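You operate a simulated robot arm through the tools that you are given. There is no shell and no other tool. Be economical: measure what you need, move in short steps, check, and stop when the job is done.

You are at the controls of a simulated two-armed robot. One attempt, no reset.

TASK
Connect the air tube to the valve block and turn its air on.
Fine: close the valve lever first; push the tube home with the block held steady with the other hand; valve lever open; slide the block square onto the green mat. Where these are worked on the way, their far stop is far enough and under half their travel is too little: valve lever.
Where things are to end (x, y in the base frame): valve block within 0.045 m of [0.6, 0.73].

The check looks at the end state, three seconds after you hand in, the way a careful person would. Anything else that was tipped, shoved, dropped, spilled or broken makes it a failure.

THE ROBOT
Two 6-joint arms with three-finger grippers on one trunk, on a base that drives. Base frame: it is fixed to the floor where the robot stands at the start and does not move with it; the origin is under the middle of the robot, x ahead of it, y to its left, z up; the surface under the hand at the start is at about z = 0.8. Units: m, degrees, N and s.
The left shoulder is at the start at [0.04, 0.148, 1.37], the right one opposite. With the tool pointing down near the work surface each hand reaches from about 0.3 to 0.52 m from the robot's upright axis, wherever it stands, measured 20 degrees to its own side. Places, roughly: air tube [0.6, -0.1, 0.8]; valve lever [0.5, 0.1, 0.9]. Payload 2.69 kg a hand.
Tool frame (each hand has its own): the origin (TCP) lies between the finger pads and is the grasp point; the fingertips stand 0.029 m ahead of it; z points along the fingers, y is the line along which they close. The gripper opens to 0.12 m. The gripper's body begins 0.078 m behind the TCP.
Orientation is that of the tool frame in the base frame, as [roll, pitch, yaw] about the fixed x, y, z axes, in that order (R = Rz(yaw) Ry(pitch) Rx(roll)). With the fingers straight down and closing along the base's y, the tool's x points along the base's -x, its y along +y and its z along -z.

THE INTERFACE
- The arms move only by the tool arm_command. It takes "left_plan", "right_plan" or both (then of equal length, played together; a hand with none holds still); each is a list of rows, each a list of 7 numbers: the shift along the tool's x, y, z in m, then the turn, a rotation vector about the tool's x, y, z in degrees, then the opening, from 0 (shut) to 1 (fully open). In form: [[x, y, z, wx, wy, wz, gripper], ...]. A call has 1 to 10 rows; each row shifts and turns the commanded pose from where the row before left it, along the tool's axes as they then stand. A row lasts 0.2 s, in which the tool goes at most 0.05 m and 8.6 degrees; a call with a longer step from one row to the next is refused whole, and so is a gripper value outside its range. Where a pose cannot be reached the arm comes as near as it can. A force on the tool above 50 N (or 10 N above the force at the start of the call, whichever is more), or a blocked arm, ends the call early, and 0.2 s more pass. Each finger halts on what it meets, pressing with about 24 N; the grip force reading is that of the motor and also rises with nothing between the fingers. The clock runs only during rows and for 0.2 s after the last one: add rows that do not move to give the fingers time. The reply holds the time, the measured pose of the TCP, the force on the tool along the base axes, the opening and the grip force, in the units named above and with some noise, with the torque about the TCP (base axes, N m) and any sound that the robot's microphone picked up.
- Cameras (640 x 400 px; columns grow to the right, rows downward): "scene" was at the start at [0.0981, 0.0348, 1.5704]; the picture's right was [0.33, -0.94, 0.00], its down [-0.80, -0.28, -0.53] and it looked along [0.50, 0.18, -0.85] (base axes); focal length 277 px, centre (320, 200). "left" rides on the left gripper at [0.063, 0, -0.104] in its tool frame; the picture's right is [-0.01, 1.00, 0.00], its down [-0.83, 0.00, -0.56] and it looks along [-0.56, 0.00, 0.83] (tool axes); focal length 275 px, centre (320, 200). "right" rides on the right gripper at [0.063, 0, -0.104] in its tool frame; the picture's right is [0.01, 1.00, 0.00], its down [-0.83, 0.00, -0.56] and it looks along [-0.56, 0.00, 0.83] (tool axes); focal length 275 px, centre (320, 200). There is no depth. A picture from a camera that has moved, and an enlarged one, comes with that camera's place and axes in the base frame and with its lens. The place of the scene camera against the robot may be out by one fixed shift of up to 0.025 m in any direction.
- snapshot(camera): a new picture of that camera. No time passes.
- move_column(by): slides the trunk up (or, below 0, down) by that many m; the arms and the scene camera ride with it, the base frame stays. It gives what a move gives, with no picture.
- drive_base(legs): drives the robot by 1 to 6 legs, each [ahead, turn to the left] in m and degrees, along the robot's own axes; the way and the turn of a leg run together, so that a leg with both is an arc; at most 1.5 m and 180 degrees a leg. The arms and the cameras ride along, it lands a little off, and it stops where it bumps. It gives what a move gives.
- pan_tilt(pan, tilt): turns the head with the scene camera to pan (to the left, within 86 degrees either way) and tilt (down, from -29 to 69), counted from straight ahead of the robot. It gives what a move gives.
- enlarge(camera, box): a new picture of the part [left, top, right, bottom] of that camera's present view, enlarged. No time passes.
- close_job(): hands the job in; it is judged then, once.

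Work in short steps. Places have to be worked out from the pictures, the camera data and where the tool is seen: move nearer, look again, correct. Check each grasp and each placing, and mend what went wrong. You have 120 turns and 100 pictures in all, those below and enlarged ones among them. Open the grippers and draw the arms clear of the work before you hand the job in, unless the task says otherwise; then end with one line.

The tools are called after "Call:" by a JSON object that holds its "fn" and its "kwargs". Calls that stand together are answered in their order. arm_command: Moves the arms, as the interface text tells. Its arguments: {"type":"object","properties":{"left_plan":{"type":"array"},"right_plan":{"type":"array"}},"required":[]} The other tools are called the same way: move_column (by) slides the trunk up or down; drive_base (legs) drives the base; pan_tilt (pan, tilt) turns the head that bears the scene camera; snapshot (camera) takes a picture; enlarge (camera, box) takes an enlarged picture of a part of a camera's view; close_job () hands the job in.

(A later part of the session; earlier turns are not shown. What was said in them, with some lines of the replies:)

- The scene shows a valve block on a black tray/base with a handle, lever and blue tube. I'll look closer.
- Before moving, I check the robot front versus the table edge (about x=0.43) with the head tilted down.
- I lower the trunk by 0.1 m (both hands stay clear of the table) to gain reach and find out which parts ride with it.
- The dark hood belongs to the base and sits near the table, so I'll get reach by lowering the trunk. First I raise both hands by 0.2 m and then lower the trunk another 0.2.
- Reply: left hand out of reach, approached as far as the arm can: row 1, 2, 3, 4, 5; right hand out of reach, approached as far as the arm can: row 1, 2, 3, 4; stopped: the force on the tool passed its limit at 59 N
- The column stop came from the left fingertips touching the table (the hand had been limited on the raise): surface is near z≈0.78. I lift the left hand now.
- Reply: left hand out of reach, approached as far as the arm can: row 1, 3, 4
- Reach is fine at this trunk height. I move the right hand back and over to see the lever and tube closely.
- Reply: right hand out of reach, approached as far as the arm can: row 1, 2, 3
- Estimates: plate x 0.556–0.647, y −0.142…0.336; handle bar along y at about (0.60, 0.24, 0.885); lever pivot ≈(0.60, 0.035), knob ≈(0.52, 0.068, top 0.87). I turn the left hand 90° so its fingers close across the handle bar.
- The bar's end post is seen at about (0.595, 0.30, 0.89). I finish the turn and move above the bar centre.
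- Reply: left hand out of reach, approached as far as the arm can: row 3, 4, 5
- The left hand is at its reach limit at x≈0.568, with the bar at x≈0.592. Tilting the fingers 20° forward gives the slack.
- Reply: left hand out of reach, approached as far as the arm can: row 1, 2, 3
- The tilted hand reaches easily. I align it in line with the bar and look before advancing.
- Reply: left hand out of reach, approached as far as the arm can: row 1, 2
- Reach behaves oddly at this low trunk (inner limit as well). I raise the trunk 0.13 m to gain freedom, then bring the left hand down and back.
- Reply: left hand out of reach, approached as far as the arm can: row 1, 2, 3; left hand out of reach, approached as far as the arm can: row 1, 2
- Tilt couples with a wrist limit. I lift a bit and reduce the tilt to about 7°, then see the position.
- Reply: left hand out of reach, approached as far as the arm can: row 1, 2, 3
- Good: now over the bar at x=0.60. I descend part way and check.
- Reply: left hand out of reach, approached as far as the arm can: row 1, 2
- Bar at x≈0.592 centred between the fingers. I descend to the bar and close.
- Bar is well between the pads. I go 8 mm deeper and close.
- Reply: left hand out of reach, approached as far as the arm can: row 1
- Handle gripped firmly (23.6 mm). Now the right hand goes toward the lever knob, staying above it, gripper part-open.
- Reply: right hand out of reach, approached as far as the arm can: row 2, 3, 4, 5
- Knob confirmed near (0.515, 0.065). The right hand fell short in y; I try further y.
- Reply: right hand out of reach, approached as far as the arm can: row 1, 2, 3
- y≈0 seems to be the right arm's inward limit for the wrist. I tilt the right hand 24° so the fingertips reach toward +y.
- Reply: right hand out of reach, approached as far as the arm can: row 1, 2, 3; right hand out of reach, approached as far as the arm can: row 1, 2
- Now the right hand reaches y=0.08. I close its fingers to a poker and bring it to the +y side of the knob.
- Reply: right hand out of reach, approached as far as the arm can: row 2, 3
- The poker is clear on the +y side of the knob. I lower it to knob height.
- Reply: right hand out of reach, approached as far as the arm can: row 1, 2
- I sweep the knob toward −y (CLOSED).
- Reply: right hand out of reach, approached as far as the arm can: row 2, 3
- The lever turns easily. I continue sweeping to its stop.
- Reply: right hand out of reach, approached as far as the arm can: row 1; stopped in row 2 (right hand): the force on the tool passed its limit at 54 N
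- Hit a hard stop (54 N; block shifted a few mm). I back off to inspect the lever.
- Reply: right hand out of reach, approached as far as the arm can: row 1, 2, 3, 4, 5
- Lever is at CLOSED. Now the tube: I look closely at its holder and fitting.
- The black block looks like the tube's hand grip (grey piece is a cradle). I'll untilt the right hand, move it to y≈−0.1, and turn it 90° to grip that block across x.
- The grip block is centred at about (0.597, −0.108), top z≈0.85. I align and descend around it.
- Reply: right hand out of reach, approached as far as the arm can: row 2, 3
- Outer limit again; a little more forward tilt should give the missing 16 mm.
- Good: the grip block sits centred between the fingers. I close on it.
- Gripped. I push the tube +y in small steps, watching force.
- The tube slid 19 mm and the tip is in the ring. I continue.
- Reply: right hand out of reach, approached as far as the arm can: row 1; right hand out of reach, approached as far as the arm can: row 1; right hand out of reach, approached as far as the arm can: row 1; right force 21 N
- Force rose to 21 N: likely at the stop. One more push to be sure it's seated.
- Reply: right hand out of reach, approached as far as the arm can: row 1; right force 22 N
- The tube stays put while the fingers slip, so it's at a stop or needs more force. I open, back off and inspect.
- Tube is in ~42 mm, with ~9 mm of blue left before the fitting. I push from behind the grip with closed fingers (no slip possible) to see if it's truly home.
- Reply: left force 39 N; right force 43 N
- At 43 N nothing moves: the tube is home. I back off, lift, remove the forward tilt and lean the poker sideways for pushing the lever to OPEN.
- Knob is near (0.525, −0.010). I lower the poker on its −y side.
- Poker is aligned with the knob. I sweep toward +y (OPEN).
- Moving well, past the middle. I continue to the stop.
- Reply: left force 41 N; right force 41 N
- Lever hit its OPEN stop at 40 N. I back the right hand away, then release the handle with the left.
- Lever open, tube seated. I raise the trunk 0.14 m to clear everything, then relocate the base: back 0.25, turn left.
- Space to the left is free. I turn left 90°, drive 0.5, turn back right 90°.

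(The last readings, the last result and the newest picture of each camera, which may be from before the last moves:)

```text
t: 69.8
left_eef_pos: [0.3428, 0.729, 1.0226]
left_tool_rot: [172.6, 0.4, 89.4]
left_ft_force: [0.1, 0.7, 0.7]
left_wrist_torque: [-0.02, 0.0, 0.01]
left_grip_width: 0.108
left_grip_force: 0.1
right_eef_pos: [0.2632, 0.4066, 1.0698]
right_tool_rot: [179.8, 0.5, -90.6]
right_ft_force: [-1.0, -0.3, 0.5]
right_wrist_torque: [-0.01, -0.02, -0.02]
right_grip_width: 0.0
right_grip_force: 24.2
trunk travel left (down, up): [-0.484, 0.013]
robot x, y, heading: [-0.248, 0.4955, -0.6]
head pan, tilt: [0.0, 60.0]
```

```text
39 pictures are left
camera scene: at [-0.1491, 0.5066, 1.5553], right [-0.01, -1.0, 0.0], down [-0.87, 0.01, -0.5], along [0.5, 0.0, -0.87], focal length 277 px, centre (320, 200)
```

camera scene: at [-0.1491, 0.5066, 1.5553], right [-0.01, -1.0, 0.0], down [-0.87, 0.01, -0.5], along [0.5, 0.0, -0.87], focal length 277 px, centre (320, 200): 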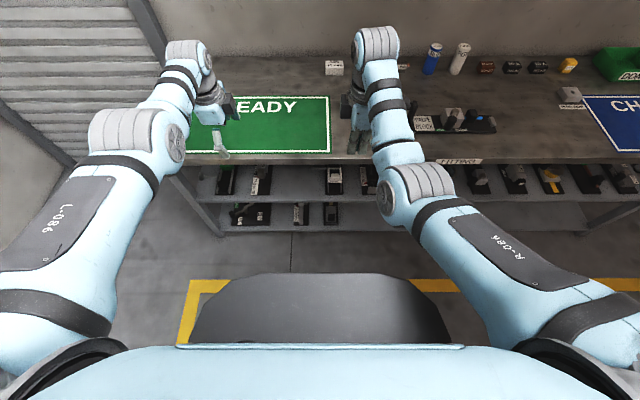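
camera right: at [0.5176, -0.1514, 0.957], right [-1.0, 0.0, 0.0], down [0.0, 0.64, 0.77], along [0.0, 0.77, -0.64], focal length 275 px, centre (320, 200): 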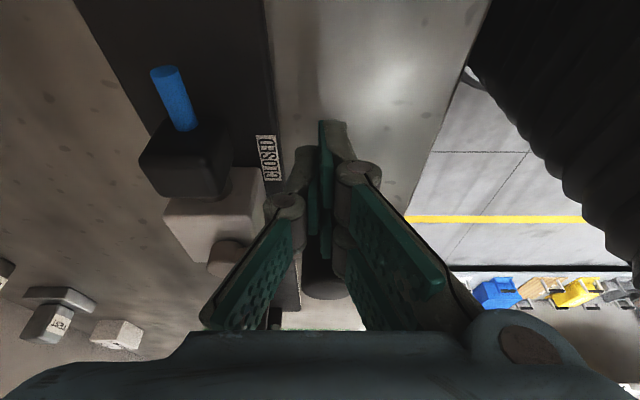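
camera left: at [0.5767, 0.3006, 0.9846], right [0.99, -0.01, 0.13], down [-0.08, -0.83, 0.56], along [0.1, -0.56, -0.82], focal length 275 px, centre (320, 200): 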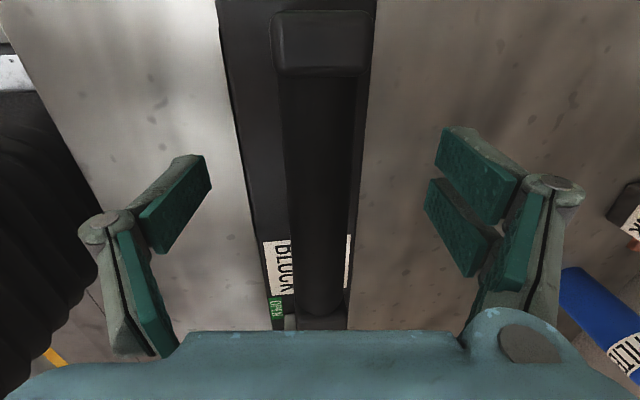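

Landed at y≈0.496. I drive ahead 0.26 back to the table.

Call:
{"fn": "drive_base", "kwargs": {"legs": [[0.26, 0.5]]}}

Call:
{"fn": "snapshot", "kwargs": {"camera": "scene"}}

Call:
{"fn": "snapshot", "kwargs": {"camera": "right"}}

```text
t: 71.7
left_eef_pos: [0.6007, 0.7332, 1.025]
left_tool_rot: [172.5, 0.4, 90.0]
left_ft_force: [-0.4, 0.0, 0.9]
left_wrist_torque: [-0.02, 0.0, -0.03]
left_grip_width: 0.108
left_grip_force: 0.0
right_eef_pos: [0.526, 0.4116, 1.0716]
right_tool_rot: [180.0, 0.5, -89.9]
right_ft_force: [-0.1, 0.6, -0.1]
right_wrist_torque: [-0.02, -0.04, 0.04]
right_grip_width: 0.0
right_grip_force: 24.7
trunk travel left (down, up): [-0.484, 0.013]
robot x, y, heading: [0.0172, 0.4971, 0.2]
head pan, tilt: [0.0, 60.0]
```

```text
38 pictures are left
camera scene: at [0.1104, 0.5065, 1.5556], right [0.0, -1.0, 0.0], down [-0.86, 0.0, -0.5], along [0.5, 0.0, -0.86], focal length 277 px, centre (320, 200)
```

scene: 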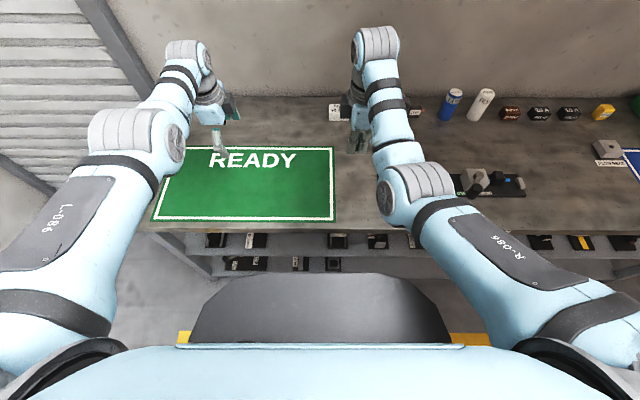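

```text
37 pictures are left
camera right: at [0.5258, 0.3469, 1.1737], right [-1.0, -0.01, 0.0], down [-0.01, 0.83, 0.56], along [0.0, 0.56, -0.83], focal length 275 px, centre (320, 200)
```

right: 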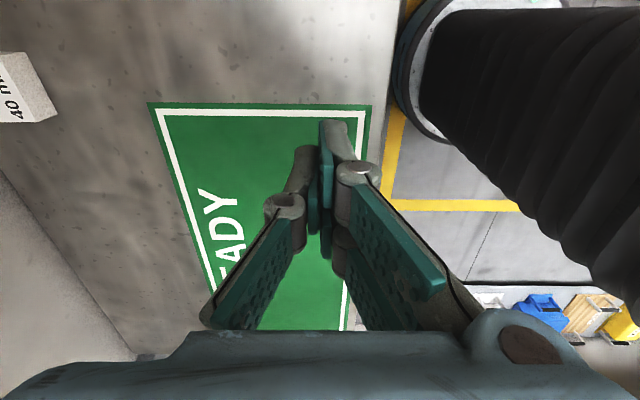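

Mat spans x 0.454–0.763, y from 0.45: centre ≈(0.61, 0.73). I lower the trunk 0.1 m and bring the right hand over the handle.

Call:
{"fn": "move_column", "kwargs": {"by": -0.1}}

Call:
{"fn": "arm_command", "kwargs": {"right_plan": [[0.035, -0.01, 0, 5, 0, 0, 0.9], [0.035, -0.01, 0, 5, 0, 0, 0.9], [0.035, -0.01, 0, 0, 0, 0, 0.9], [0.035, -0.01, 0, 0, 0, 0, 0.9], [0.035, -0.015, 0, 0, 0, 0, 0.9], [0, 0, 0, 0, 0, 0, 0.9]]}}

Call:
{"fn": "snapshot", "kwargs": {"camera": "right"}}

```text
t: 73.0
left_eef_pos: [0.6039, 0.7321, 0.9224]
left_tool_rot: [172.7, 0.4, 90.1]
left_ft_force: [-0.5, 0.0, 0.5]
left_wrist_torque: [-0.03, -0.03, -0.04]
left_grip_width: 0.1083
left_grip_force: 0.1
right_eef_pos: [0.5284, 0.41, 0.9686]
right_tool_rot: [179.9, 0.6, -89.8]
right_ft_force: [-0.3, -0.1, 0.5]
right_wrist_torque: [0.0, 0.01, 0.0]
right_grip_width: 0.0001
right_grip_force: 24.3
trunk travel left (down, up): [-0.384, 0.113]
robot x, y, heading: [0.0133, 0.4952, 0.0]
head pan, tilt: [0.0, 60.0]
```

```text
t: 74.5
left_eef_pos: [0.6039, 0.7343, 0.9229]
left_tool_rot: [172.7, 0.5, 90.0]
left_ft_force: [0.6, 0.4, 0.5]
left_wrist_torque: [-0.01, 0.0, 0.04]
left_grip_width: 0.1082
left_grip_force: 0.0
right_eef_pos: [0.5832, 0.2353, 0.9696]
right_tool_rot: [-170.2, 0.4, -90.0]
right_ft_force: [0.1, 0.7, 0.4]
right_wrist_torque: [-0.01, -0.02, 0.0]
right_grip_width: 0.1079
right_grip_force: 0.1
trunk travel left (down, up): [-0.384, 0.113]
robot x, y, heading: [0.0141, 0.4916, 0.3]
head pan, tilt: [0.0, 60.0]
```

```text
36 pictures are left
camera right: at [0.5649, 0.1719, 1.0718], right [-0.99, 0.0, -0.17], down [-0.1, 0.83, 0.55], along [0.14, 0.56, -0.82], focal length 275 px, centre (320, 200)
```

right: 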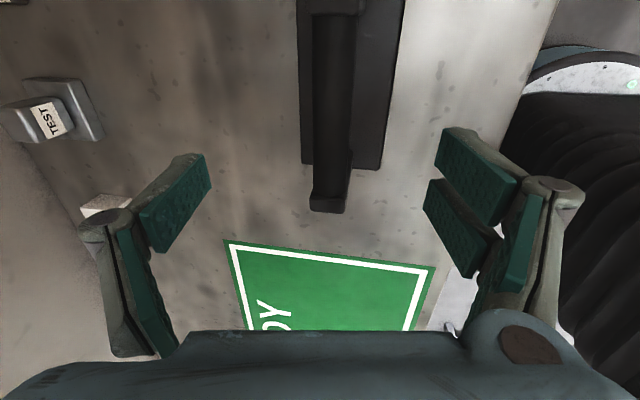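

Handle bar is at x≈0.587. I descend onto it and grip with the right hand.

Call:
{"fn": "arm_command", "kwargs": {"right_plan": [[0, 0.004, 0.03, 0, 0, 0, 0.9], [0, 0.004, 0.03, 0, 0, 0, 0.9], [0, 0.003, 0.025, 0, 0, 0, 0.9], [0, 0, 0, 0, 0, 0, 0.9]]}}

Call:
{"fn": "snapshot", "kwargs": {"camera": "right"}}

```text
t: 75.5
left_eef_pos: [0.6046, 0.7337, 0.9221]
left_tool_rot: [172.7, 0.4, 90.0]
left_ft_force: [-0.6, 0.3, 0.6]
left_wrist_torque: [-0.02, 0.0, 0.03]
left_grip_width: 0.1079
left_grip_force: 0.0
right_eef_pos: [0.5861, 0.2364, 0.8869]
right_tool_rot: [-170.1, 0.5, -89.9]
right_ft_force: [-0.4, -0.1, -0.4]
right_wrist_torque: [0.01, -0.01, 0.01]
right_grip_width: 0.1081
right_grip_force: 0.2
trunk travel left (down, up): [-0.384, 0.113]
robot x, y, heading: [0.0162, 0.4941, 0.4]
head pan, tilt: [0.0, 60.0]
```

```text
35 pictures are left
camera right: at [0.5686, 0.172, 0.9882], right [-0.99, 0.0, -0.17], down [-0.1, 0.83, 0.55], along [0.14, 0.56, -0.81], focal length 275 px, centre (320, 200)
```

right: 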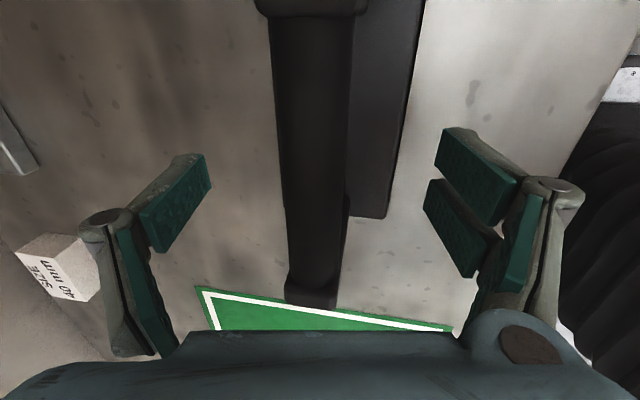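

Bar is between the fingers. I close.

Call:
{"fn": "arm_command", "kwargs": {"right_plan": [[0, 0, 0.006, 0, 0, 0, 0.4], [0, 0, 0, 0, 0, 0, 0.2], [0, 0, 0, 0, 0, 0, 0], [0, 0, 0, 0, 0, 0, 0], [0, 0, 0, 0, 0, 0, 0]]}}

```text
t: 76.7
left_eef_pos: [0.6052, 0.7333, 0.921]
left_tool_rot: [172.7, 0.5, 89.9]
left_ft_force: [-0.1, 0.2, -1.0]
left_wrist_torque: [-0.01, 0.0, -0.03]
left_grip_width: 0.1079
left_grip_force: 0.1
right_eef_pos: [0.5875, 0.2364, 0.8811]
right_tool_rot: [-170.1, 0.4, -90.0]
right_ft_force: [2.2, 0.1, 2.2]
right_wrist_torque: [-0.1, -0.08, 0.43]
right_grip_width: 0.0236
right_grip_force: 24.8
trunk travel left (down, up): [-0.384, 0.113]
robot x, y, heading: [0.0168, 0.4956, 0.0]
head pan, tilt: [0.0, 60.0]
```

Gripped. I slide the block +y in slow rows (0.1 m first).

Call:
{"fn": "arm_command", "kwargs": {"right_plan": [[-0.01, 0, 0, 0, 0, 0, 0], [-0.015, 0, 0, 0, 0, 0, 0], [-0.015, 0, 0, 0, 0, 0, 0], [-0.015, 0, 0, 0, 0, 0, 0], [-0.015, 0, 0, 0, 0, 0, 0], [-0.015, 0, 0, 0, 0, 0, 0], [-0.015, 0, 0, 0, 0, 0, 0], [0, 0, 0, 0, 0, 0, 0]]}}

Call:
{"fn": "snapshot", "kwargs": {"camera": "scene"}}

Call:
{"fn": "snapshot", "kwargs": {"camera": "right"}}

```text
t: 78.5
left_eef_pos: [0.6053, 0.7335, 0.9224]
left_tool_rot: [172.7, 0.4, 90.0]
left_ft_force: [0.5, -0.2, 0.0]
left_wrist_torque: [-0.01, 0.0, 0.0]
left_grip_width: 0.108
left_grip_force: 0.0
right_eef_pos: [0.5893, 0.3355, 0.8833]
right_tool_rot: [-170.1, 0.5, -89.8]
right_ft_force: [0.0, -0.7, -0.3]
right_wrist_torque: [0.12, -0.11, -0.09]
right_grip_width: 0.0236
right_grip_force: 23.9
trunk travel left (down, up): [-0.384, 0.113]
robot x, y, heading: [0.0193, 0.4929, -0.0]
head pan, tilt: [0.0, 60.0]
```

```text
34 pictures are left
camera scene: at [0.1165, 0.506, 1.4547], right [0.0, -1.0, 0.0], down [-0.87, 0.0, -0.5], along [0.5, 0.0, -0.87], focal length 277 px, centre (320, 200)
```

scene: 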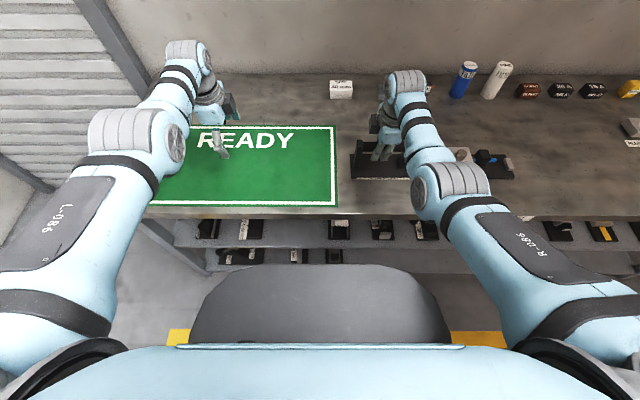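

```text
33 pictures are left
camera right: at [0.5715, 0.2719, 0.9844], right [-0.99, 0.0, -0.17], down [-0.1, 0.83, 0.55], along [0.14, 0.56, -0.81], focal length 275 px, centre (320, 200)
```

right: 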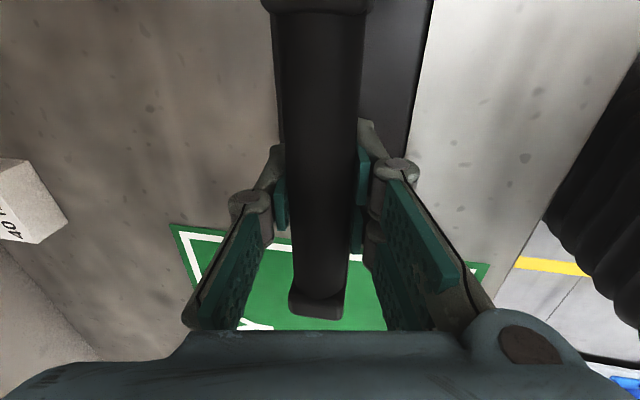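

Block slides with low force. I continue with the right hand to y≈0.47.

Call:
{"fn": "arm_command", "kwargs": {"right_plan": [[-0.01, 0, 0, 0, 0, 0, 0], [-0.016, 0, 0, 0, 0, 0, 0], [-0.016, 0, 0, 0, 0, 0, 0], [-0.016, 0, 0, 0, 0, 0, 0], [-0.016, 0, 0, 0, 0, 0, 0], [-0.016, 0, 0, 0, 0, 0, 0], [-0.016, 0, 0, 0, 0, 0, 0], [-0.016, 0, 0, 0, 0, 0, 0], [-0.013, 0, 0, 0, 0, 0, 0], [0, 0, 0, 0, 0, 0, 0]]}}

Call:
{"fn": "snapshot", "kwargs": {"camera": "scene"}}

```text
t: 80.7
left_eef_pos: [0.6041, 0.7336, 0.9216]
left_tool_rot: [172.7, 0.5, 89.9]
left_ft_force: [0.1, 0.2, 0.3]
left_wrist_torque: [0.02, -0.04, -0.01]
left_grip_width: 0.1082
left_grip_force: 0.0
right_eef_pos: [0.5742, 0.4631, 0.8885]
right_tool_rot: [-170.2, 0.5, -90.0]
right_ft_force: [-0.1, 1.1, -7.9]
right_wrist_torque: [0.02, -0.13, 0.22]
right_grip_width: 0.0235
right_grip_force: 23.5
right hand out of reach, approached as far as the arm can: row 7, 8, 9
trunk travel left (down, up): [-0.384, 0.113]
robot x, y, heading: [0.017, 0.4944, 0.4]
head pan, tilt: [0.0, 60.0]
```

```text
32 pictures are left
camera scene: at [0.1167, 0.5065, 1.4547], right [0.0, -1.0, 0.0], down [-0.87, 0.0, -0.5], along [0.5, 0.0, -0.87], focal length 277 px, centre (320, 200)
```

scene: 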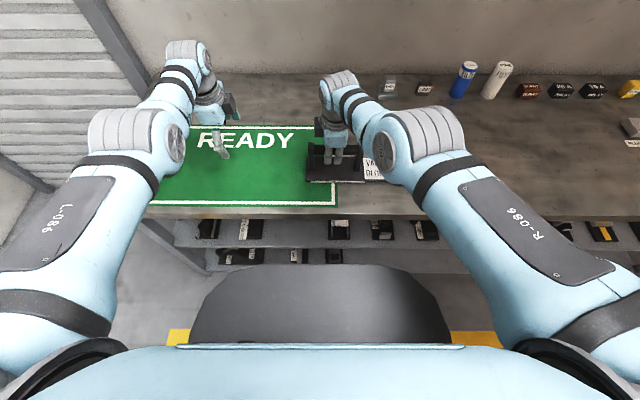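

Reached the right arm's inward limit. I regrip at the −y end of the bar to gain another ~5 cm.

Call:
{"fn": "arm_command", "kwargs": {"right_plan": [[0, 0, 0, 0, 0, 0, 0.5], [0, 0, 0, 0, 0, 0, 0.5], [0.024, 0, 0.003, 0, 0, 0, 0.5], [0.024, 0, 0.002, 0, 0, 0, 0.5], [0, 0, 0, 0, 0, 0, 0], [0, 0, 0, 0, 0, 0, 0], [0, 0, 0, 0, 0, 0, 0]]}}

Call:
{"fn": "snapshot", "kwargs": {"camera": "right"}}

```text
t: 82.2
left_eef_pos: [0.6034, 0.7327, 0.9233]
left_tool_rot: [172.7, 0.4, 90.0]
left_ft_force: [-0.1, 0.3, 0.1]
left_wrist_torque: [0.02, 0.04, -0.01]
left_grip_width: 0.108
left_grip_force: 0.0
right_eef_pos: [0.584, 0.4158, 0.8798]
right_tool_rot: [-170.3, 0.3, -90.0]
right_ft_force: [-3.3, -1.5, 0.6]
right_wrist_torque: [-0.4, 0.83, -0.64]
right_grip_width: 0.0325
right_grip_force: 24.0
right hand out of reach, approached as far as the arm can: row 3, 4
trunk travel left (down, up): [-0.384, 0.113]
robot x, y, heading: [0.0138, 0.4964, 0.4]
head pan, tilt: [0.0, 60.0]
```

```text
31 pictures are left
camera right: at [0.566, 0.3529, 0.9808], right [-0.99, 0.0, -0.17], down [-0.1, 0.83, 0.55], along [0.14, 0.56, -0.82], focal length 275 px, centre (320, 200)
```

right: 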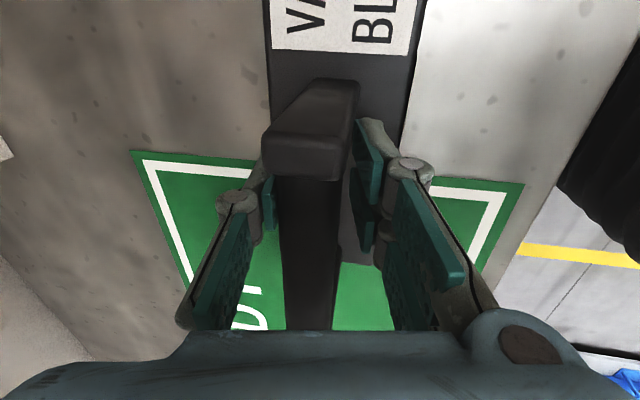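

The grip is now at the bar's −y end, partly on the post. I slide another 5 cm.

Call:
{"fn": "arm_command", "kwargs": {"right_plan": [[-0.012, 0, 0, 0, 0, 0, 0], [-0.012, 0, 0, 0, 0, 0, 0], [-0.012, 0, 0, 0, 0, 0, 0], [-0.012, 0, 0, 0, 0, 0, 0], [0, 0, 0, 0, 0, 0, 0]]}}

Call:
{"fn": "snapshot", "kwargs": {"camera": "scene"}}

Call:
{"fn": "snapshot", "kwargs": {"camera": "left"}}

```text
t: 83.5
left_eef_pos: [0.6027, 0.7325, 0.9235]
left_tool_rot: [172.6, 0.4, 90.0]
left_ft_force: [0.0, 0.3, -1.0]
left_wrist_torque: [0.03, 0.01, -0.01]
left_grip_width: 0.1082
left_grip_force: 0.0
right_eef_pos: [0.5723, 0.4591, 0.8829]
right_tool_rot: [-170.2, 0.6, -90.0]
right_ft_force: [-1.9, -5.0, 8.3]
right_wrist_torque: [0.01, 0.87, -0.31]
right_grip_width: 0.0297
right_grip_force: 23.6
right hand out of reach, approached as far as the arm can: row 2, 3
trunk travel left (down, up): [-0.384, 0.113]
robot x, y, heading: [0.0153, 0.4933, 0.0]
head pan, tilt: [0.0, 60.0]
```

```text
30 pictures are left
camera scene: at [0.1133, 0.5054, 1.455], right [0.0, -1.0, 0.0], down [-0.87, 0.0, -0.5], along [0.5, 0.0, -0.87], focal length 277 px, centre (320, 200)
```

scene: 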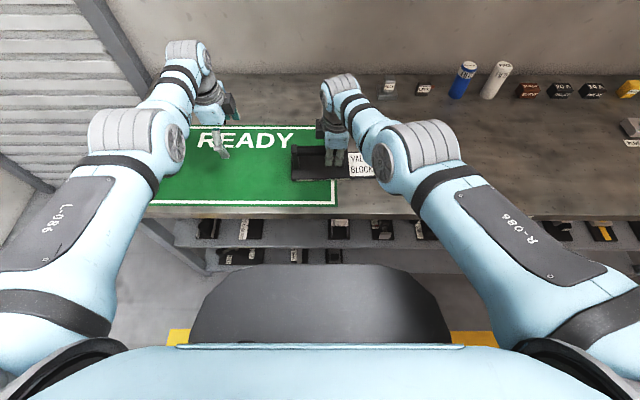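

```text
29 pictures are left
camera left: at [0.5896, 0.7967, 1.0255], right [0.99, 0.0, 0.13], down [-0.07, -0.83, 0.56], along [0.1, -0.56, -0.82], focal length 275 px, centre (320, 200)
```

left: 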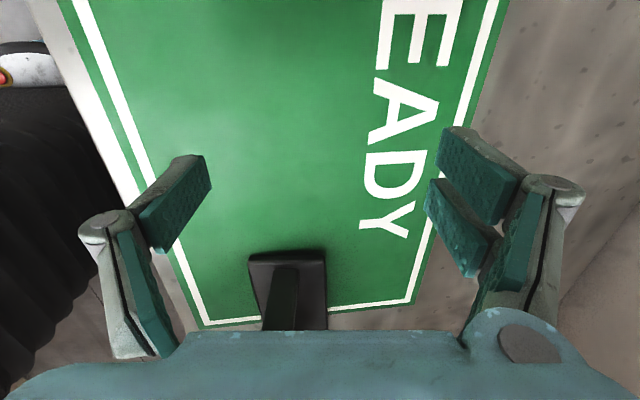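

I release with the right hand and retract it up and to −y, then bring in the left.

Call:
{"fn": "arm_command", "kwargs": {"right_plan": [[0, 0, 0, 0, 0, 0, 0.6], [0, 0, 0, 0, 0, 0, 0.6], [0, 0, -0.03, 0, 0, 0, 0.6], [0.01, 0, -0.04, 0, 0, 0, 0.6], [0.04, 0, -0.02, 0, 0, 0, 0.6], [0.04, 0, 0, 0, 0, 0, 0.6], [0.04, 0, 0, 0, 0, 0, 0.6], [0.04, 0, 0, 0, 0, 0, 0.6]], "left_plan": [[0, 0, 0, 0, 0, 0, 0.9], [0, 0, 0, 0, 0, 0, 0.9], [0, 0, -0.02, 0, 0, 0, 0.9], [0, 0, -0.02, 0, 0, 0, 0.9], [-0.03, 0, 0, 0, 0, 0, 0.9], [-0.04, 0, 0, 0, 0, 0, 0.9], [-0.04, 0, 0, 0, 0, 0, 0.9], [0, 0, 0, 0, 0, 0, 0.9]]}}

Call:
{"fn": "snapshot", "kwargs": {"camera": "left"}}

Call:
{"fn": "snapshot", "kwargs": {"camera": "right"}}

```text
t: 85.2
left_eef_pos: [0.5976, 0.6249, 0.962]
left_tool_rot: [172.7, 0.4, 89.9]
left_ft_force: [-0.3, -0.8, -0.1]
left_wrist_torque: [-0.01, 0.06, 0.01]
left_grip_width: 0.1082
left_grip_force: 0.1
right_eef_pos: [0.6197, 0.3032, 0.9607]
right_tool_rot: [-170.3, 0.5, -89.9]
right_ft_force: [0.4, -0.8, -0.2]
right_wrist_torque: [0.04, 0.02, 0.01]
right_grip_width: 0.0721
right_grip_force: 0.1
right hand out of reach, approached as far as the arm can: row 3, 4, 5, 6, 7, 8
trunk travel left (down, up): [-0.384, 0.113]
robot x, y, heading: [0.0118, 0.4923, 0.2]
head pan, tilt: [0.0, 60.0]
```

```text
28 pictures are left
camera left: at [0.5844, 0.6889, 1.065], right [0.99, 0.0, 0.13], down [-0.07, -0.83, 0.56], along [0.1, -0.56, -0.82], focal length 275 px, centre (320, 200)
```

left: 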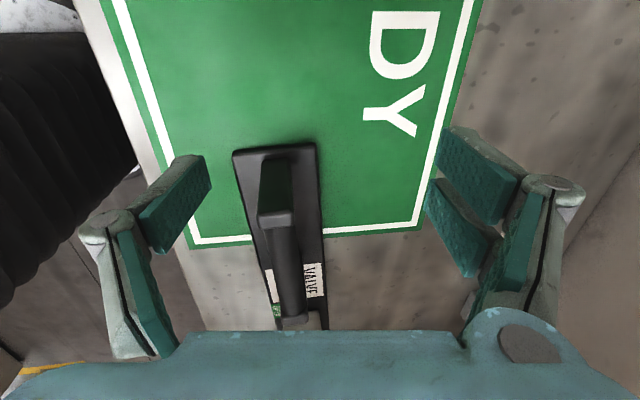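

```text
27 pictures are left
camera right: at [0.6028, 0.2402, 1.0618], right [-0.99, 0.0, -0.17], down [-0.1, 0.83, 0.55], along [0.14, 0.56, -0.81], focal length 275 px, centre (320, 200)
```

right: 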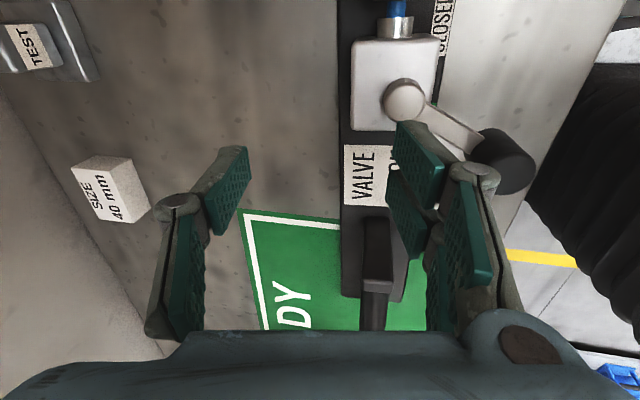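

Handle bar now spans y 0.434–0.566 at x≈0.574, block rotated ~2°. I grip its +y part with the left hand.

Call:
{"fn": "arm_command", "kwargs": {"left_plan": [[-0.03, -0.012, 0, 0, 0, 0, 0.9], [-0.03, -0.012, 0, 0, 0, 0, 0.9], [-0.03, -0.01, 0.015, 0, 0, 0, 0.9], [0, 0, 0.03, 0, 0, 0, 0.9], [0, 0, 0.03, 0, 0, 0, 0.9], [0, 0, 0, 0, 0, 0, 0.9]]}}

Call:
{"fn": "snapshot", "kwargs": {"camera": "left"}}

```text
t: 86.7
left_eef_pos: [0.5676, 0.538, 0.886]
left_tool_rot: [172.6, 0.3, 90.0]
left_ft_force: [0.1, 0.8, 0.5]
left_wrist_torque: [0.04, -0.02, 0.03]
left_grip_width: 0.108
left_grip_force: 0.0
left hand out of reach, approached as far as the arm can: row 5
right_eef_pos: [0.6207, 0.3054, 0.9604]
right_tool_rot: [-170.3, 0.5, -89.9]
right_ft_force: [0.1, 0.5, 0.0]
right_wrist_torque: [-0.02, 0.0, 0.01]
right_grip_width: 0.0719
right_grip_force: 0.0
trunk travel left (down, up): [-0.384, 0.113]
robot x, y, heading: [0.0136, 0.4962, 0.1]
head pan, tilt: [0.0, 60.0]
```

```text
26 pictures are left
camera left: at [0.5537, 0.6023, 0.9878], right [0.99, 0.0, 0.13], down [-0.07, -0.83, 0.56], along [0.1, -0.56, -0.82], focal length 275 px, centre (320, 200)
```

left: 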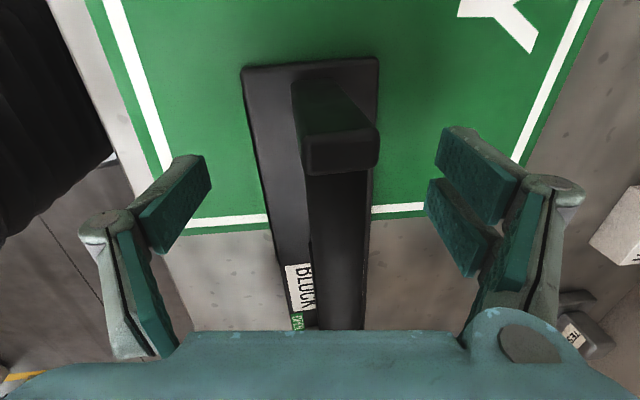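

Bar is between the fingers. I close and slide +y.

Call:
{"fn": "arm_command", "kwargs": {"left_plan": [[0, 0, 0.004, 0, 0, 0, 0.4], [0, 0, 0, 0, 0, 0, 0.2], [0, 0, 0, 0, 0, 0, 0], [0, 0, 0, 0, 0, 0, 0], [0, 0, 0, 0, 0, 0, 0], [0.01, 0, 0, 0, 0, 0, 0], [0.015, 0, 0, 0, 0, 0, 0], [0.015, 0, 0, 0, 0, 0, 0], [0, 0, 0, 0, 0, 0, 0]]}}

```text
t: 88.7
left_eef_pos: [0.5722, 0.5751, 0.8806]
left_tool_rot: [172.6, 0.3, 90.0]
left_ft_force: [-0.7, -8.1, 17.0]
left_wrist_torque: [0.05, 0.06, 0.21]
left_grip_width: 0.0275
left_grip_force: 23.8
left hand out of reach, approached as far as the arm can: row 7, 8
right_eef_pos: [0.6183, 0.3038, 0.9615]
right_tool_rot: [-170.1, 0.6, -89.9]
right_ft_force: [0.1, -0.2, 0.3]
right_wrist_torque: [0.0, 0.03, 0.0]
right_grip_width: 0.0721
right_grip_force: 0.0
trunk travel left (down, up): [-0.384, 0.113]
robot x, y, heading: [0.0155, 0.497, 0.4]
head pan, tilt: [0.0, 60.0]
```

Downward press of 17 N; I ease up 4 mm while continuing to slide +y.

Call:
{"fn": "arm_command", "kwargs": {"left_plan": [[0.01, 0, -0.004, 0, 0, 0, 0], [0.015, 0.001, 0, 0, 0, 0, 0], [0.015, 0.001, 0, 0, 0, 0, 0], [0.015, 0.001, 0, 0, 0, 0, 0], [0.015, 0.001, 0, 0, 0, 0, 0], [0.015, 0.001, 0, 0, 0, 0, 0], [0.015, 0.001, 0, 0, 0, 0, 0], [0, 0, 0, 0, 0, 0, 0]]}}

Call:
{"fn": "snapshot", "kwargs": {"camera": "scene"}}

```text
t: 90.5
left_eef_pos: [0.5908, 0.6727, 0.8808]
left_tool_rot: [172.6, 0.3, 90.0]
left_ft_force: [0.6, -5.3, 10.3]
left_wrist_torque: [-0.24, 0.17, 0.0]
left_grip_width: 0.0274
left_grip_force: 24.0
left hand out of reach, approached as far as the arm can: row 1, 3, 6
right_eef_pos: [0.6187, 0.3032, 0.962]
right_tool_rot: [-170.2, 0.5, -90.0]
right_ft_force: [0.5, -0.1, -0.2]
right_wrist_torque: [0.03, -0.01, -0.03]
right_grip_width: 0.0722
right_grip_force: 0.1
trunk travel left (down, up): [-0.384, 0.113]
robot x, y, heading: [0.0181, 0.4932, 0.1]
head pan, tilt: [0.0, 60.0]
```

```text
25 pictures are left
camera scene: at [0.1135, 0.5044, 1.4549], right [0.0, -1.0, 0.0], down [-0.87, 0.0, -0.5], along [0.5, 0.0, -0.87], focal length 277 px, centre (320, 200)
```

scene: 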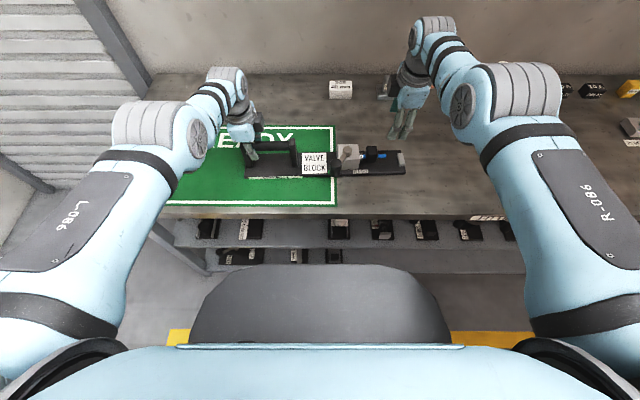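

Going well. I continue +y another 0.11 m.

Call:
{"fn": "arm_command", "kwargs": {"left_plan": [[0.01, 0, -0.002, 0, 0, 0, 0], [0.015, 0, 0, 0, 0, 0, 0], [0.015, 0, 0, 0, 0, 0, 0], [0.015, 0, 0, 0, 0, 0, 0], [0.015, 0, 0, 0, 0, 0, 0], [0.015, 0, 0, 0, 0, 0, 0], [0.015, 0, 0, 0, 0, 0, 0], [0.01, 0, 0, 0, 0, 0, 0], [0, 0, 0, 0, 0, 0, 0]]}}

Call:
{"fn": "snapshot", "kwargs": {"camera": "scene"}}

Call:
{"fn": "snapshot", "kwargs": {"camera": "left"}}

```text
t: 92.5
left_eef_pos: [0.5895, 0.7839, 0.8816]
left_tool_rot: [172.9, 0.6, 90.0]
left_ft_force: [-0.2, -2.1, -0.1]
left_wrist_torque: [-0.22, 0.3, 0.08]
left_grip_width: 0.0267
left_grip_force: 23.9
right_eef_pos: [0.621, 0.3056, 0.9599]
right_tool_rot: [-170.4, 0.5, -89.9]
right_ft_force: [0.1, 0.2, 0.5]
right_wrist_torque: [0.02, 0.02, 0.0]
right_grip_width: 0.0718
right_grip_force: 0.0
trunk travel left (down, up): [-0.384, 0.113]
robot x, y, heading: [0.0169, 0.4934, -0.1]
head pan, tilt: [0.0, 60.0]
```

```text
24 pictures are left
camera scene: at [0.1161, 0.5063, 1.4547], right [0.0, -1.0, 0.0], down [-0.87, 0.0, -0.5], along [0.5, 0.0, -0.87], focal length 277 px, centre (320, 200)
```

scene: 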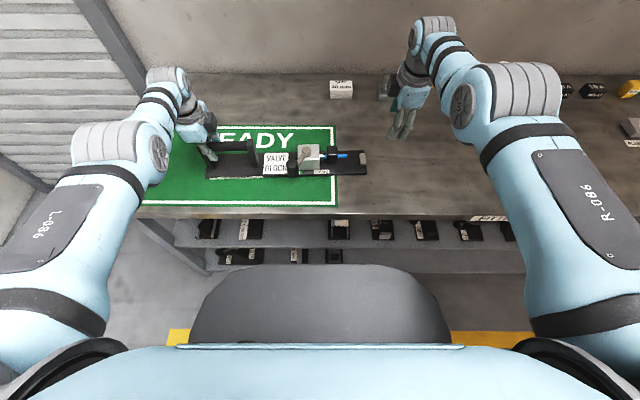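

```text
23 pictures are left
camera left: at [0.5759, 0.8476, 0.9836], right [0.99, 0.0, 0.13], down [-0.07, -0.83, 0.56], along [0.1, -0.56, -0.82], focal length 275 px, centre (320, 200)
```

left: 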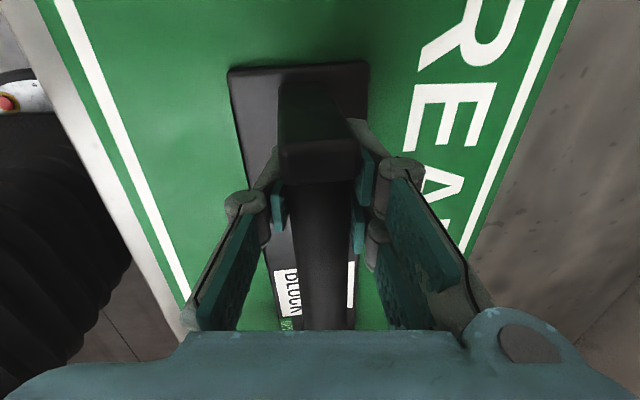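

Plate's +y end is at y≈0.82 (target 0.969). I regrip at the −y part of the bar before the final stroke.

Call:
{"fn": "arm_command", "kwargs": {"left_plan": [[0, 0, 0, 0, 0, 0, 0.5], [0, 0, 0, 0, 0, 0, 0.5], [-0.025, 0, 0, 0, 0, 0, 0.5], [-0.025, 0, 0, 0, 0, 0, 0.5], [-0.02, 0, 0, 0, 0, 0, 0.5], [0, 0, 0, 0, 0, 0, 0], [0, 0, 0, 0, 0, 0, 0], [0, 0, 0, 0, 0, 0, 0]]}}

Call:
{"fn": "snapshot", "kwargs": {"camera": "left"}}

```text
t: 94.2
left_eef_pos: [0.5905, 0.7131, 0.8844]
left_tool_rot: [172.7, 0.6, 90.1]
left_ft_force: [1.2, -2.3, -0.1]
left_wrist_torque: [-0.17, -0.1, 0.8]
left_grip_width: 0.0248
left_grip_force: 23.9
right_eef_pos: [0.6206, 0.305, 0.9588]
right_tool_rot: [-170.2, 0.4, -89.9]
right_ft_force: [-0.1, 0.1, -0.3]
right_wrist_torque: [0.0, 0.02, 0.0]
right_grip_width: 0.072
right_grip_force: 0.0
trunk travel left (down, up): [-0.384, 0.113]
robot x, y, heading: [0.0141, 0.494, 0.2]
head pan, tilt: [0.0, 60.0]
```

```text
22 pictures are left
camera left: at [0.577, 0.777, 0.9859], right [0.99, 0.0, 0.13], down [-0.07, -0.83, 0.56], along [0.1, -0.56, -0.82], focal length 275 px, centre (320, 200)
```

left: 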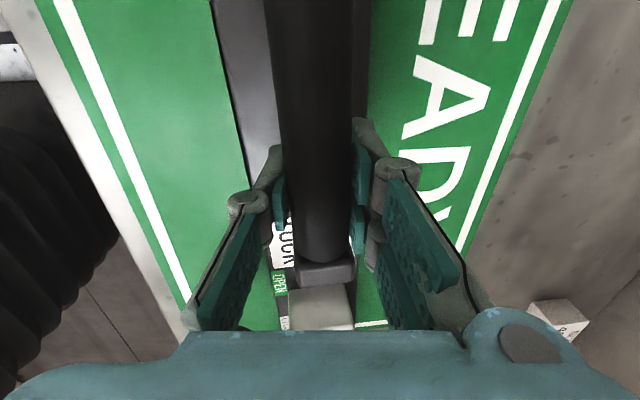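

Gripped at y=0.713. I slide the remaining ~0.145 m, drifting +x by 15 mm.

Call:
{"fn": "arm_command", "kwargs": {"left_plan": [[0.012, 0.0015, 0, 0, 0, 0, 0], [0.015, 0.002, 0, 0, 0, 0, 0], [0.015, 0.002, 0, 0, 0, 0, 0], [0.015, 0.002, 0, 0, 0, 0, 0], [0.015, 0.002, 0, 0, 0, 0, 0], [0.015, 0.002, 0, 0, 0, 0, 0], [0.015, 0.002, 0, 0, 0, 0, 0], [0.015, 0.001, 0, 0, 0, 0, 0], [0.015, 0, 0, 0, 0, 0, 0], [0.008, 0, 0, 0, 0, 0, 0]]}}

Call:
{"fn": "snapshot", "kwargs": {"camera": "scene"}}

Call:
{"fn": "snapshot", "kwargs": {"camera": "left"}}

```text
t: 96.5
left_eef_pos: [0.5791, 0.8448, 0.8901]
left_tool_rot: [172.8, 0.6, 90.1]
left_ft_force: [1.1, 0.2, -8.0]
left_wrist_torque: [-0.11, 0.02, 0.16]
left_grip_width: 0.0237
left_grip_force: 23.3
left hand out of reach, approached as far as the arm can: row 3, 5, 7, 9
right_eef_pos: [0.6206, 0.3064, 0.9592]
right_tool_rot: [-170.4, 0.4, -89.9]
right_ft_force: [0.6, -0.3, -0.6]
right_wrist_torque: [-0.01, -0.02, -0.01]
right_grip_width: 0.0722
right_grip_force: 0.1
trunk travel left (down, up): [-0.384, 0.113]
robot x, y, heading: [0.0113, 0.4972, 0.1]
head pan, tilt: [0.0, 60.0]
```

```text
21 pictures are left
camera scene: at [0.1168, 0.5073, 1.4547], right [0.0, -1.0, 0.0], down [-0.87, 0.0, -0.5], along [0.5, 0.0, -0.87], focal length 277 px, centre (320, 200)
```

scene: 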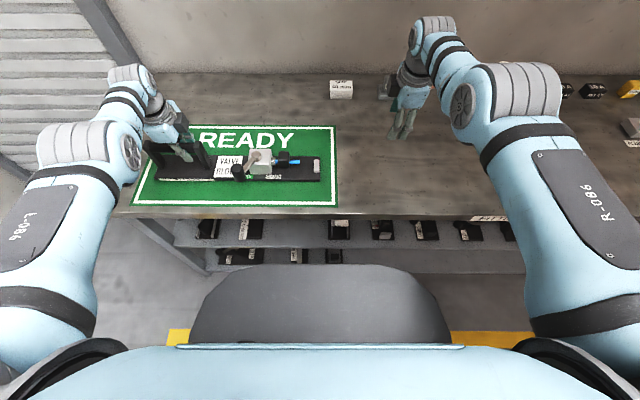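

```text
20 pictures are left
camera left: at [0.566, 0.9093, 0.9926], right [0.99, 0.0, 0.13], down [-0.07, -0.83, 0.56], along [0.1, -0.56, -0.82], focal length 275 px, centre (320, 200)
```

left: 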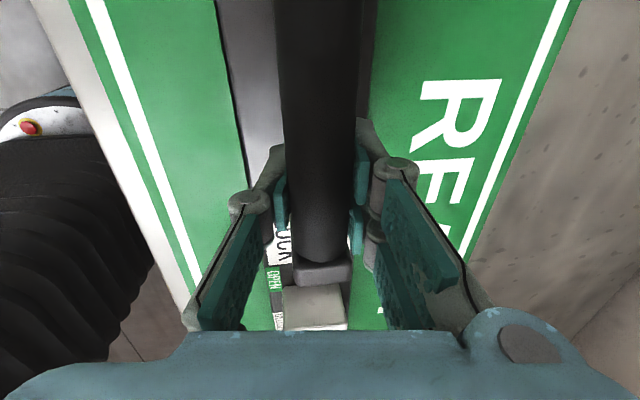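

Nearly there. I release and lift slightly to let the block settle, then measure it.

Call:
{"fn": "arm_command", "kwargs": {"left_plan": [[0, 0, 0, 0, 0, 0, 0.5], [0, 0, 0, 0, 0, 0, 0.9], [0, 0, 0, 0, 0, 0, 0.9], [0, 0, 0, 0, 0, 0, 0.9]]}}

Call:
{"fn": "enlarge", "kwargs": {"camera": "scene", "box": [120, 110, 360, 220]}}

Call:
{"fn": "snapshot", "kwargs": {"camera": "left"}}

```text
t: 97.5
left_eef_pos: [0.5779, 0.8448, 0.891]
left_tool_rot: [172.7, 0.3, 90.0]
left_ft_force: [0.8, 1.0, -0.4]
left_wrist_torque: [0.0, -0.03, 0.0]
left_grip_width: 0.1082
left_grip_force: 0.1
right_eef_pos: [0.6207, 0.3053, 0.9606]
right_tool_rot: [-170.4, 0.6, -89.8]
right_ft_force: [-0.3, -0.1, 0.1]
right_wrist_torque: [0.03, 0.01, 0.02]
right_grip_width: 0.0721
right_grip_force: 0.1
trunk travel left (down, up): [-0.384, 0.113]
robot x, y, heading: [0.0134, 0.4946, -0.0]
head pan, tilt: [0.0, 60.0]
```

```text
2.67 times, centred on (240, 165) of scene
camera zoom: at [0.115, 0.5062, 1.4548], right [0.0, -1.0, 0.0], down [-0.87, 0.0, -0.5], along [0.5, 0.0, -0.87], focal length 739 px, centre (533, 293)
```

zoom: 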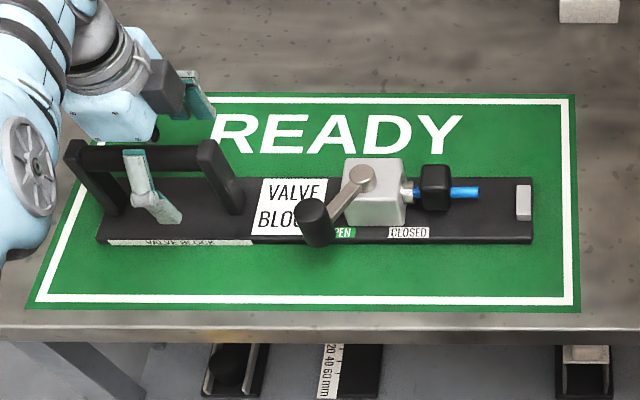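

```text
18 pictures are left
camera left: at [0.5649, 0.9084, 0.9936], right [0.99, 0.0, 0.13], down [-0.08, -0.83, 0.56], along [0.1, -0.56, -0.82], focal length 275 px, centre (320, 200)
```

left: 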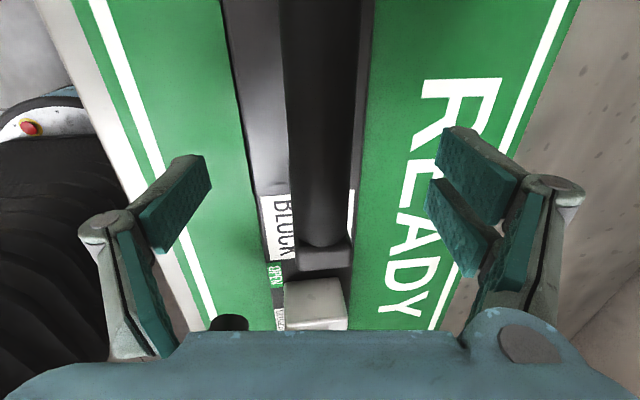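

Block is square and centred at about (0.59, 0.73); lever open, tube seated. I lift both hands straight up with the trunk, then back the robot away.

Call:
{"fn": "move_column", "kwargs": {"by": 0.11}}

Call:
{"fn": "drive_base", "kwargs": {"legs": [[-0.25, 0]]}}

Call:
{"fn": "snapshot", "kwargs": {"camera": "scene"}}

Call:
{"fn": "enlarge", "kwargs": {"camera": "scene", "box": [160, 50, 360, 160]}}

```text
t: 98.9
left_eef_pos: [0.5787, 0.8455, 1.0002]
left_tool_rot: [172.7, 0.3, 90.0]
left_ft_force: [-0.5, -0.7, -0.1]
left_wrist_torque: [-0.02, 0.02, 0.06]
left_grip_width: 0.108
left_grip_force: 0.0
right_eef_pos: [0.6199, 0.3057, 1.0722]
right_tool_rot: [-170.3, 0.4, -89.9]
right_ft_force: [0.1, 0.3, 0.3]
right_wrist_torque: [0.0, 0.03, -0.01]
right_grip_width: 0.0721
right_grip_force: 0.0
trunk travel left (down, up): [-0.494, 0.003]
robot x, y, heading: [0.0147, 0.4947, -0.2]
head pan, tilt: [0.0, 60.0]
```

```text
t: 99.9
left_eef_pos: [0.5336, 0.8458, 0.9936]
left_tool_rot: [173.6, 0.5, 90.1]
left_ft_force: [0.4, -1.0, 1.1]
left_wrist_torque: [0.04, 0.06, 0.02]
left_grip_width: 0.1081
left_grip_force: 0.1
right_eef_pos: [0.5785, 0.3066, 1.0619]
right_tool_rot: [-171.3, 0.4, -89.9]
right_ft_force: [1.8, 0.0, -1.1]
right_wrist_torque: [0.03, 0.05, -0.01]
right_grip_width: 0.0719
right_grip_force: 0.1
trunk travel left (down, up): [-0.494, 0.003]
robot x, y, heading: [-0.0429, 0.4899, -0.3]
head pan, tilt: [0.0, 60.0]
stopped in leg 1: the robot was blocked; the commanded pose is now the measured one
```

```text
17 pictures are left
camera scene: at [0.0808, 0.505, 1.5646], right [0.0, -1.0, 0.0], down [-0.87, 0.0, -0.48], along [0.48, 0.0, -0.87], focal length 277 px, centre (320, 200)
```

scene: 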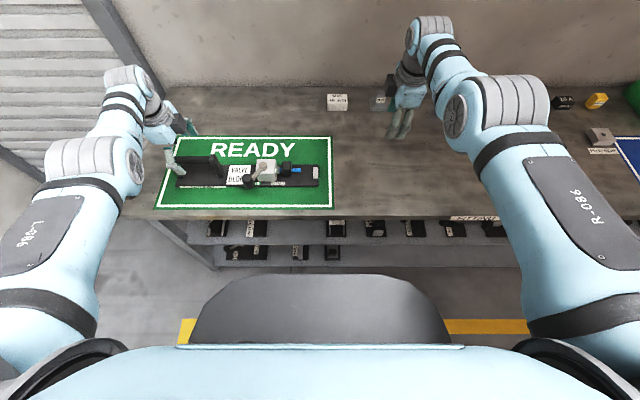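

```text
3.20 times, centred on (260, 105) of scene
camera zoom: at [0.0808, 0.505, 1.5646], right [0.0, -1.0, 0.0], down [-0.87, 0.0, -0.48], along [0.48, 0.0, -0.87], focal length 887 px, centre (512, 504)
```

zoom: 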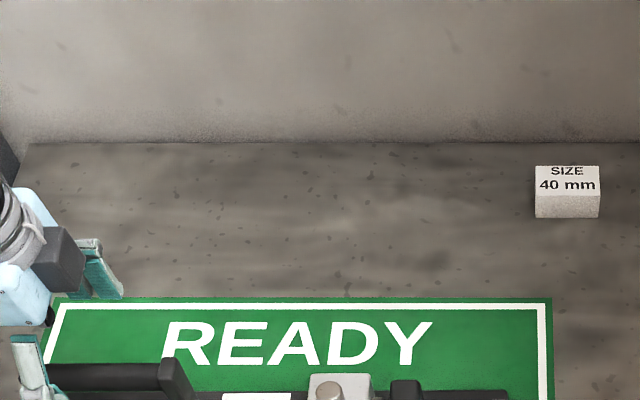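

The robot stopped after 6 cm; I check the readings once settled.

Call:
{"fn": "arm_command", "kwargs": {"left_plan": [[0, 0, 0, 0, 0, 0, 0.9], [0, 0, 0, 0, 0, 0, 0.9]]}}

Call:
{"fn": "enlarge", "kwargs": {"camera": "scene", "box": [130, 120, 370, 230]}}

Call:
{"fn": "snapshot", "kwargs": {"camera": "left"}}

Call:
{"fn": "snapshot", "kwargs": {"camera": "right"}}

```text
t: 100.5
left_eef_pos: [0.5174, 0.8466, 1.0002]
left_tool_rot: [172.8, 0.4, 90.0]
left_ft_force: [0.2, -0.2, -0.1]
left_wrist_torque: [0.01, 0.07, -0.01]
left_grip_width: 0.1082
left_grip_force: 0.2
right_eef_pos: [0.5602, 0.3077, 1.0695]
right_tool_rot: [-170.4, 0.5, -89.8]
right_ft_force: [1.3, -1.2, 0.6]
right_wrist_torque: [0.01, 0.06, -0.02]
right_grip_width: 0.072
right_grip_force: 0.0
trunk travel left (down, up): [-0.494, 0.003]
robot x, y, heading: [-0.0498, 0.4936, -0.2]
head pan, tilt: [0.0, 60.0]
```

```text
2.67 times, centred on (250, 175) of scene
camera zoom: at [0.0556, 0.5054, 1.5647], right [0.0, -1.0, 0.0], down [-0.87, 0.0, -0.5], along [0.5, 0.0, -0.87], focal length 739 px, centre (507, 267)
```

zoom: 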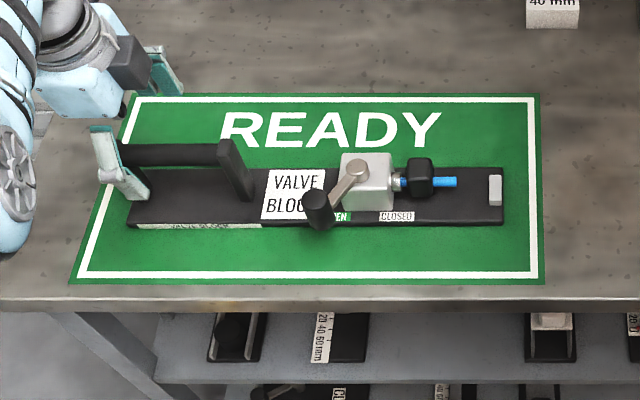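

```text
14 pictures are left
camera left: at [0.5036, 0.9098, 1.1028], right [0.99, 0.0, 0.13], down [-0.07, -0.83, 0.56], along [0.1, -0.56, -0.82], focal length 275 px, centre (320, 200)
```

left: 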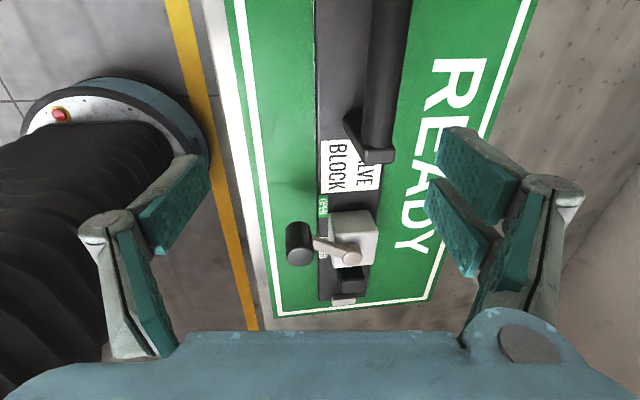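

```text
13 pictures are left
camera right: at [0.5429, 0.2432, 1.1703], right [-0.99, -0.01, -0.17], down [-0.1, 0.83, 0.55], along [0.13, 0.56, -0.82], focal length 275 px, centre (320, 200)
```

right: 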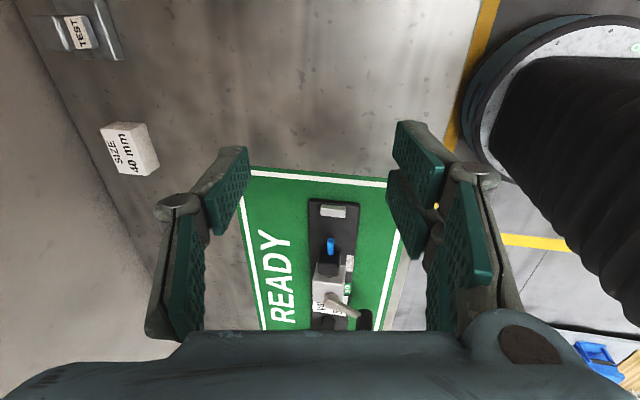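

All intact; the path behind was traversed earlier, so I retry backing a bit to draw the arms clear.

Call:
{"fn": "drive_base", "kwargs": {"legs": [[-0.18, 0]]}}

Call:
{"fn": "enlarge", "kwargs": {"camera": "scene", "box": [100, 60, 400, 220]}}

```text
t: 102.1
left_eef_pos: [0.333, 0.8465, 1.0011]
left_tool_rot: [172.8, 0.4, 90.0]
left_ft_force: [0.7, 0.8, -0.1]
left_wrist_torque: [-0.01, 0.01, -0.02]
left_grip_width: 0.1081
left_grip_force: 0.0
right_eef_pos: [0.3766, 0.307, 1.0687]
right_tool_rot: [-170.4, 0.5, -90.0]
right_ft_force: [-0.7, -0.7, 0.0]
right_wrist_torque: [0.01, 0.0, 0.04]
right_grip_width: 0.072
right_grip_force: 0.1
trunk travel left (down, up): [-0.494, 0.003]
robot x, y, heading: [-0.2288, 0.4974, -0.3]
head pan, tilt: [0.0, 60.0]
```

```text
2.13 times, centred on (250, 140) of scene
camera zoom: at [-0.1278, 0.507, 1.5647], right [0.0, -1.0, 0.0], down [-0.87, 0.0, -0.5], along [0.5, 0.0, -0.87], focal length 592 px, centre (469, 328)
```

zoom: 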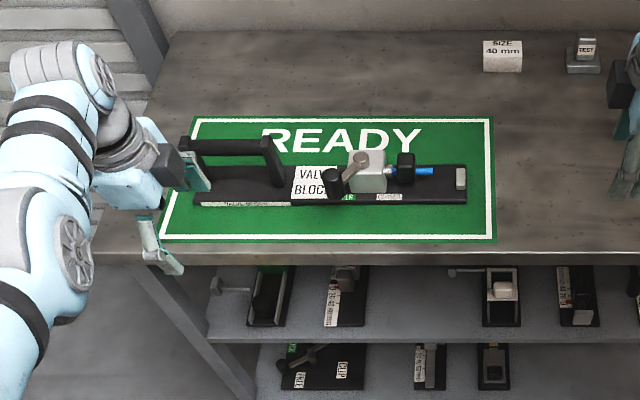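

The arms are clear, the block sits square on the mat with the lever open and the tube home. I hand in.

Call:
{"fn": "close_job", "kwargs": {}}

```text
The job is handed in.
```

The tube is pushed home, the valve lever is back at its OPEN stop after being closed first, and the valve block sits square on the green mat at about (0.59, 0.73), with both hands open and clear.
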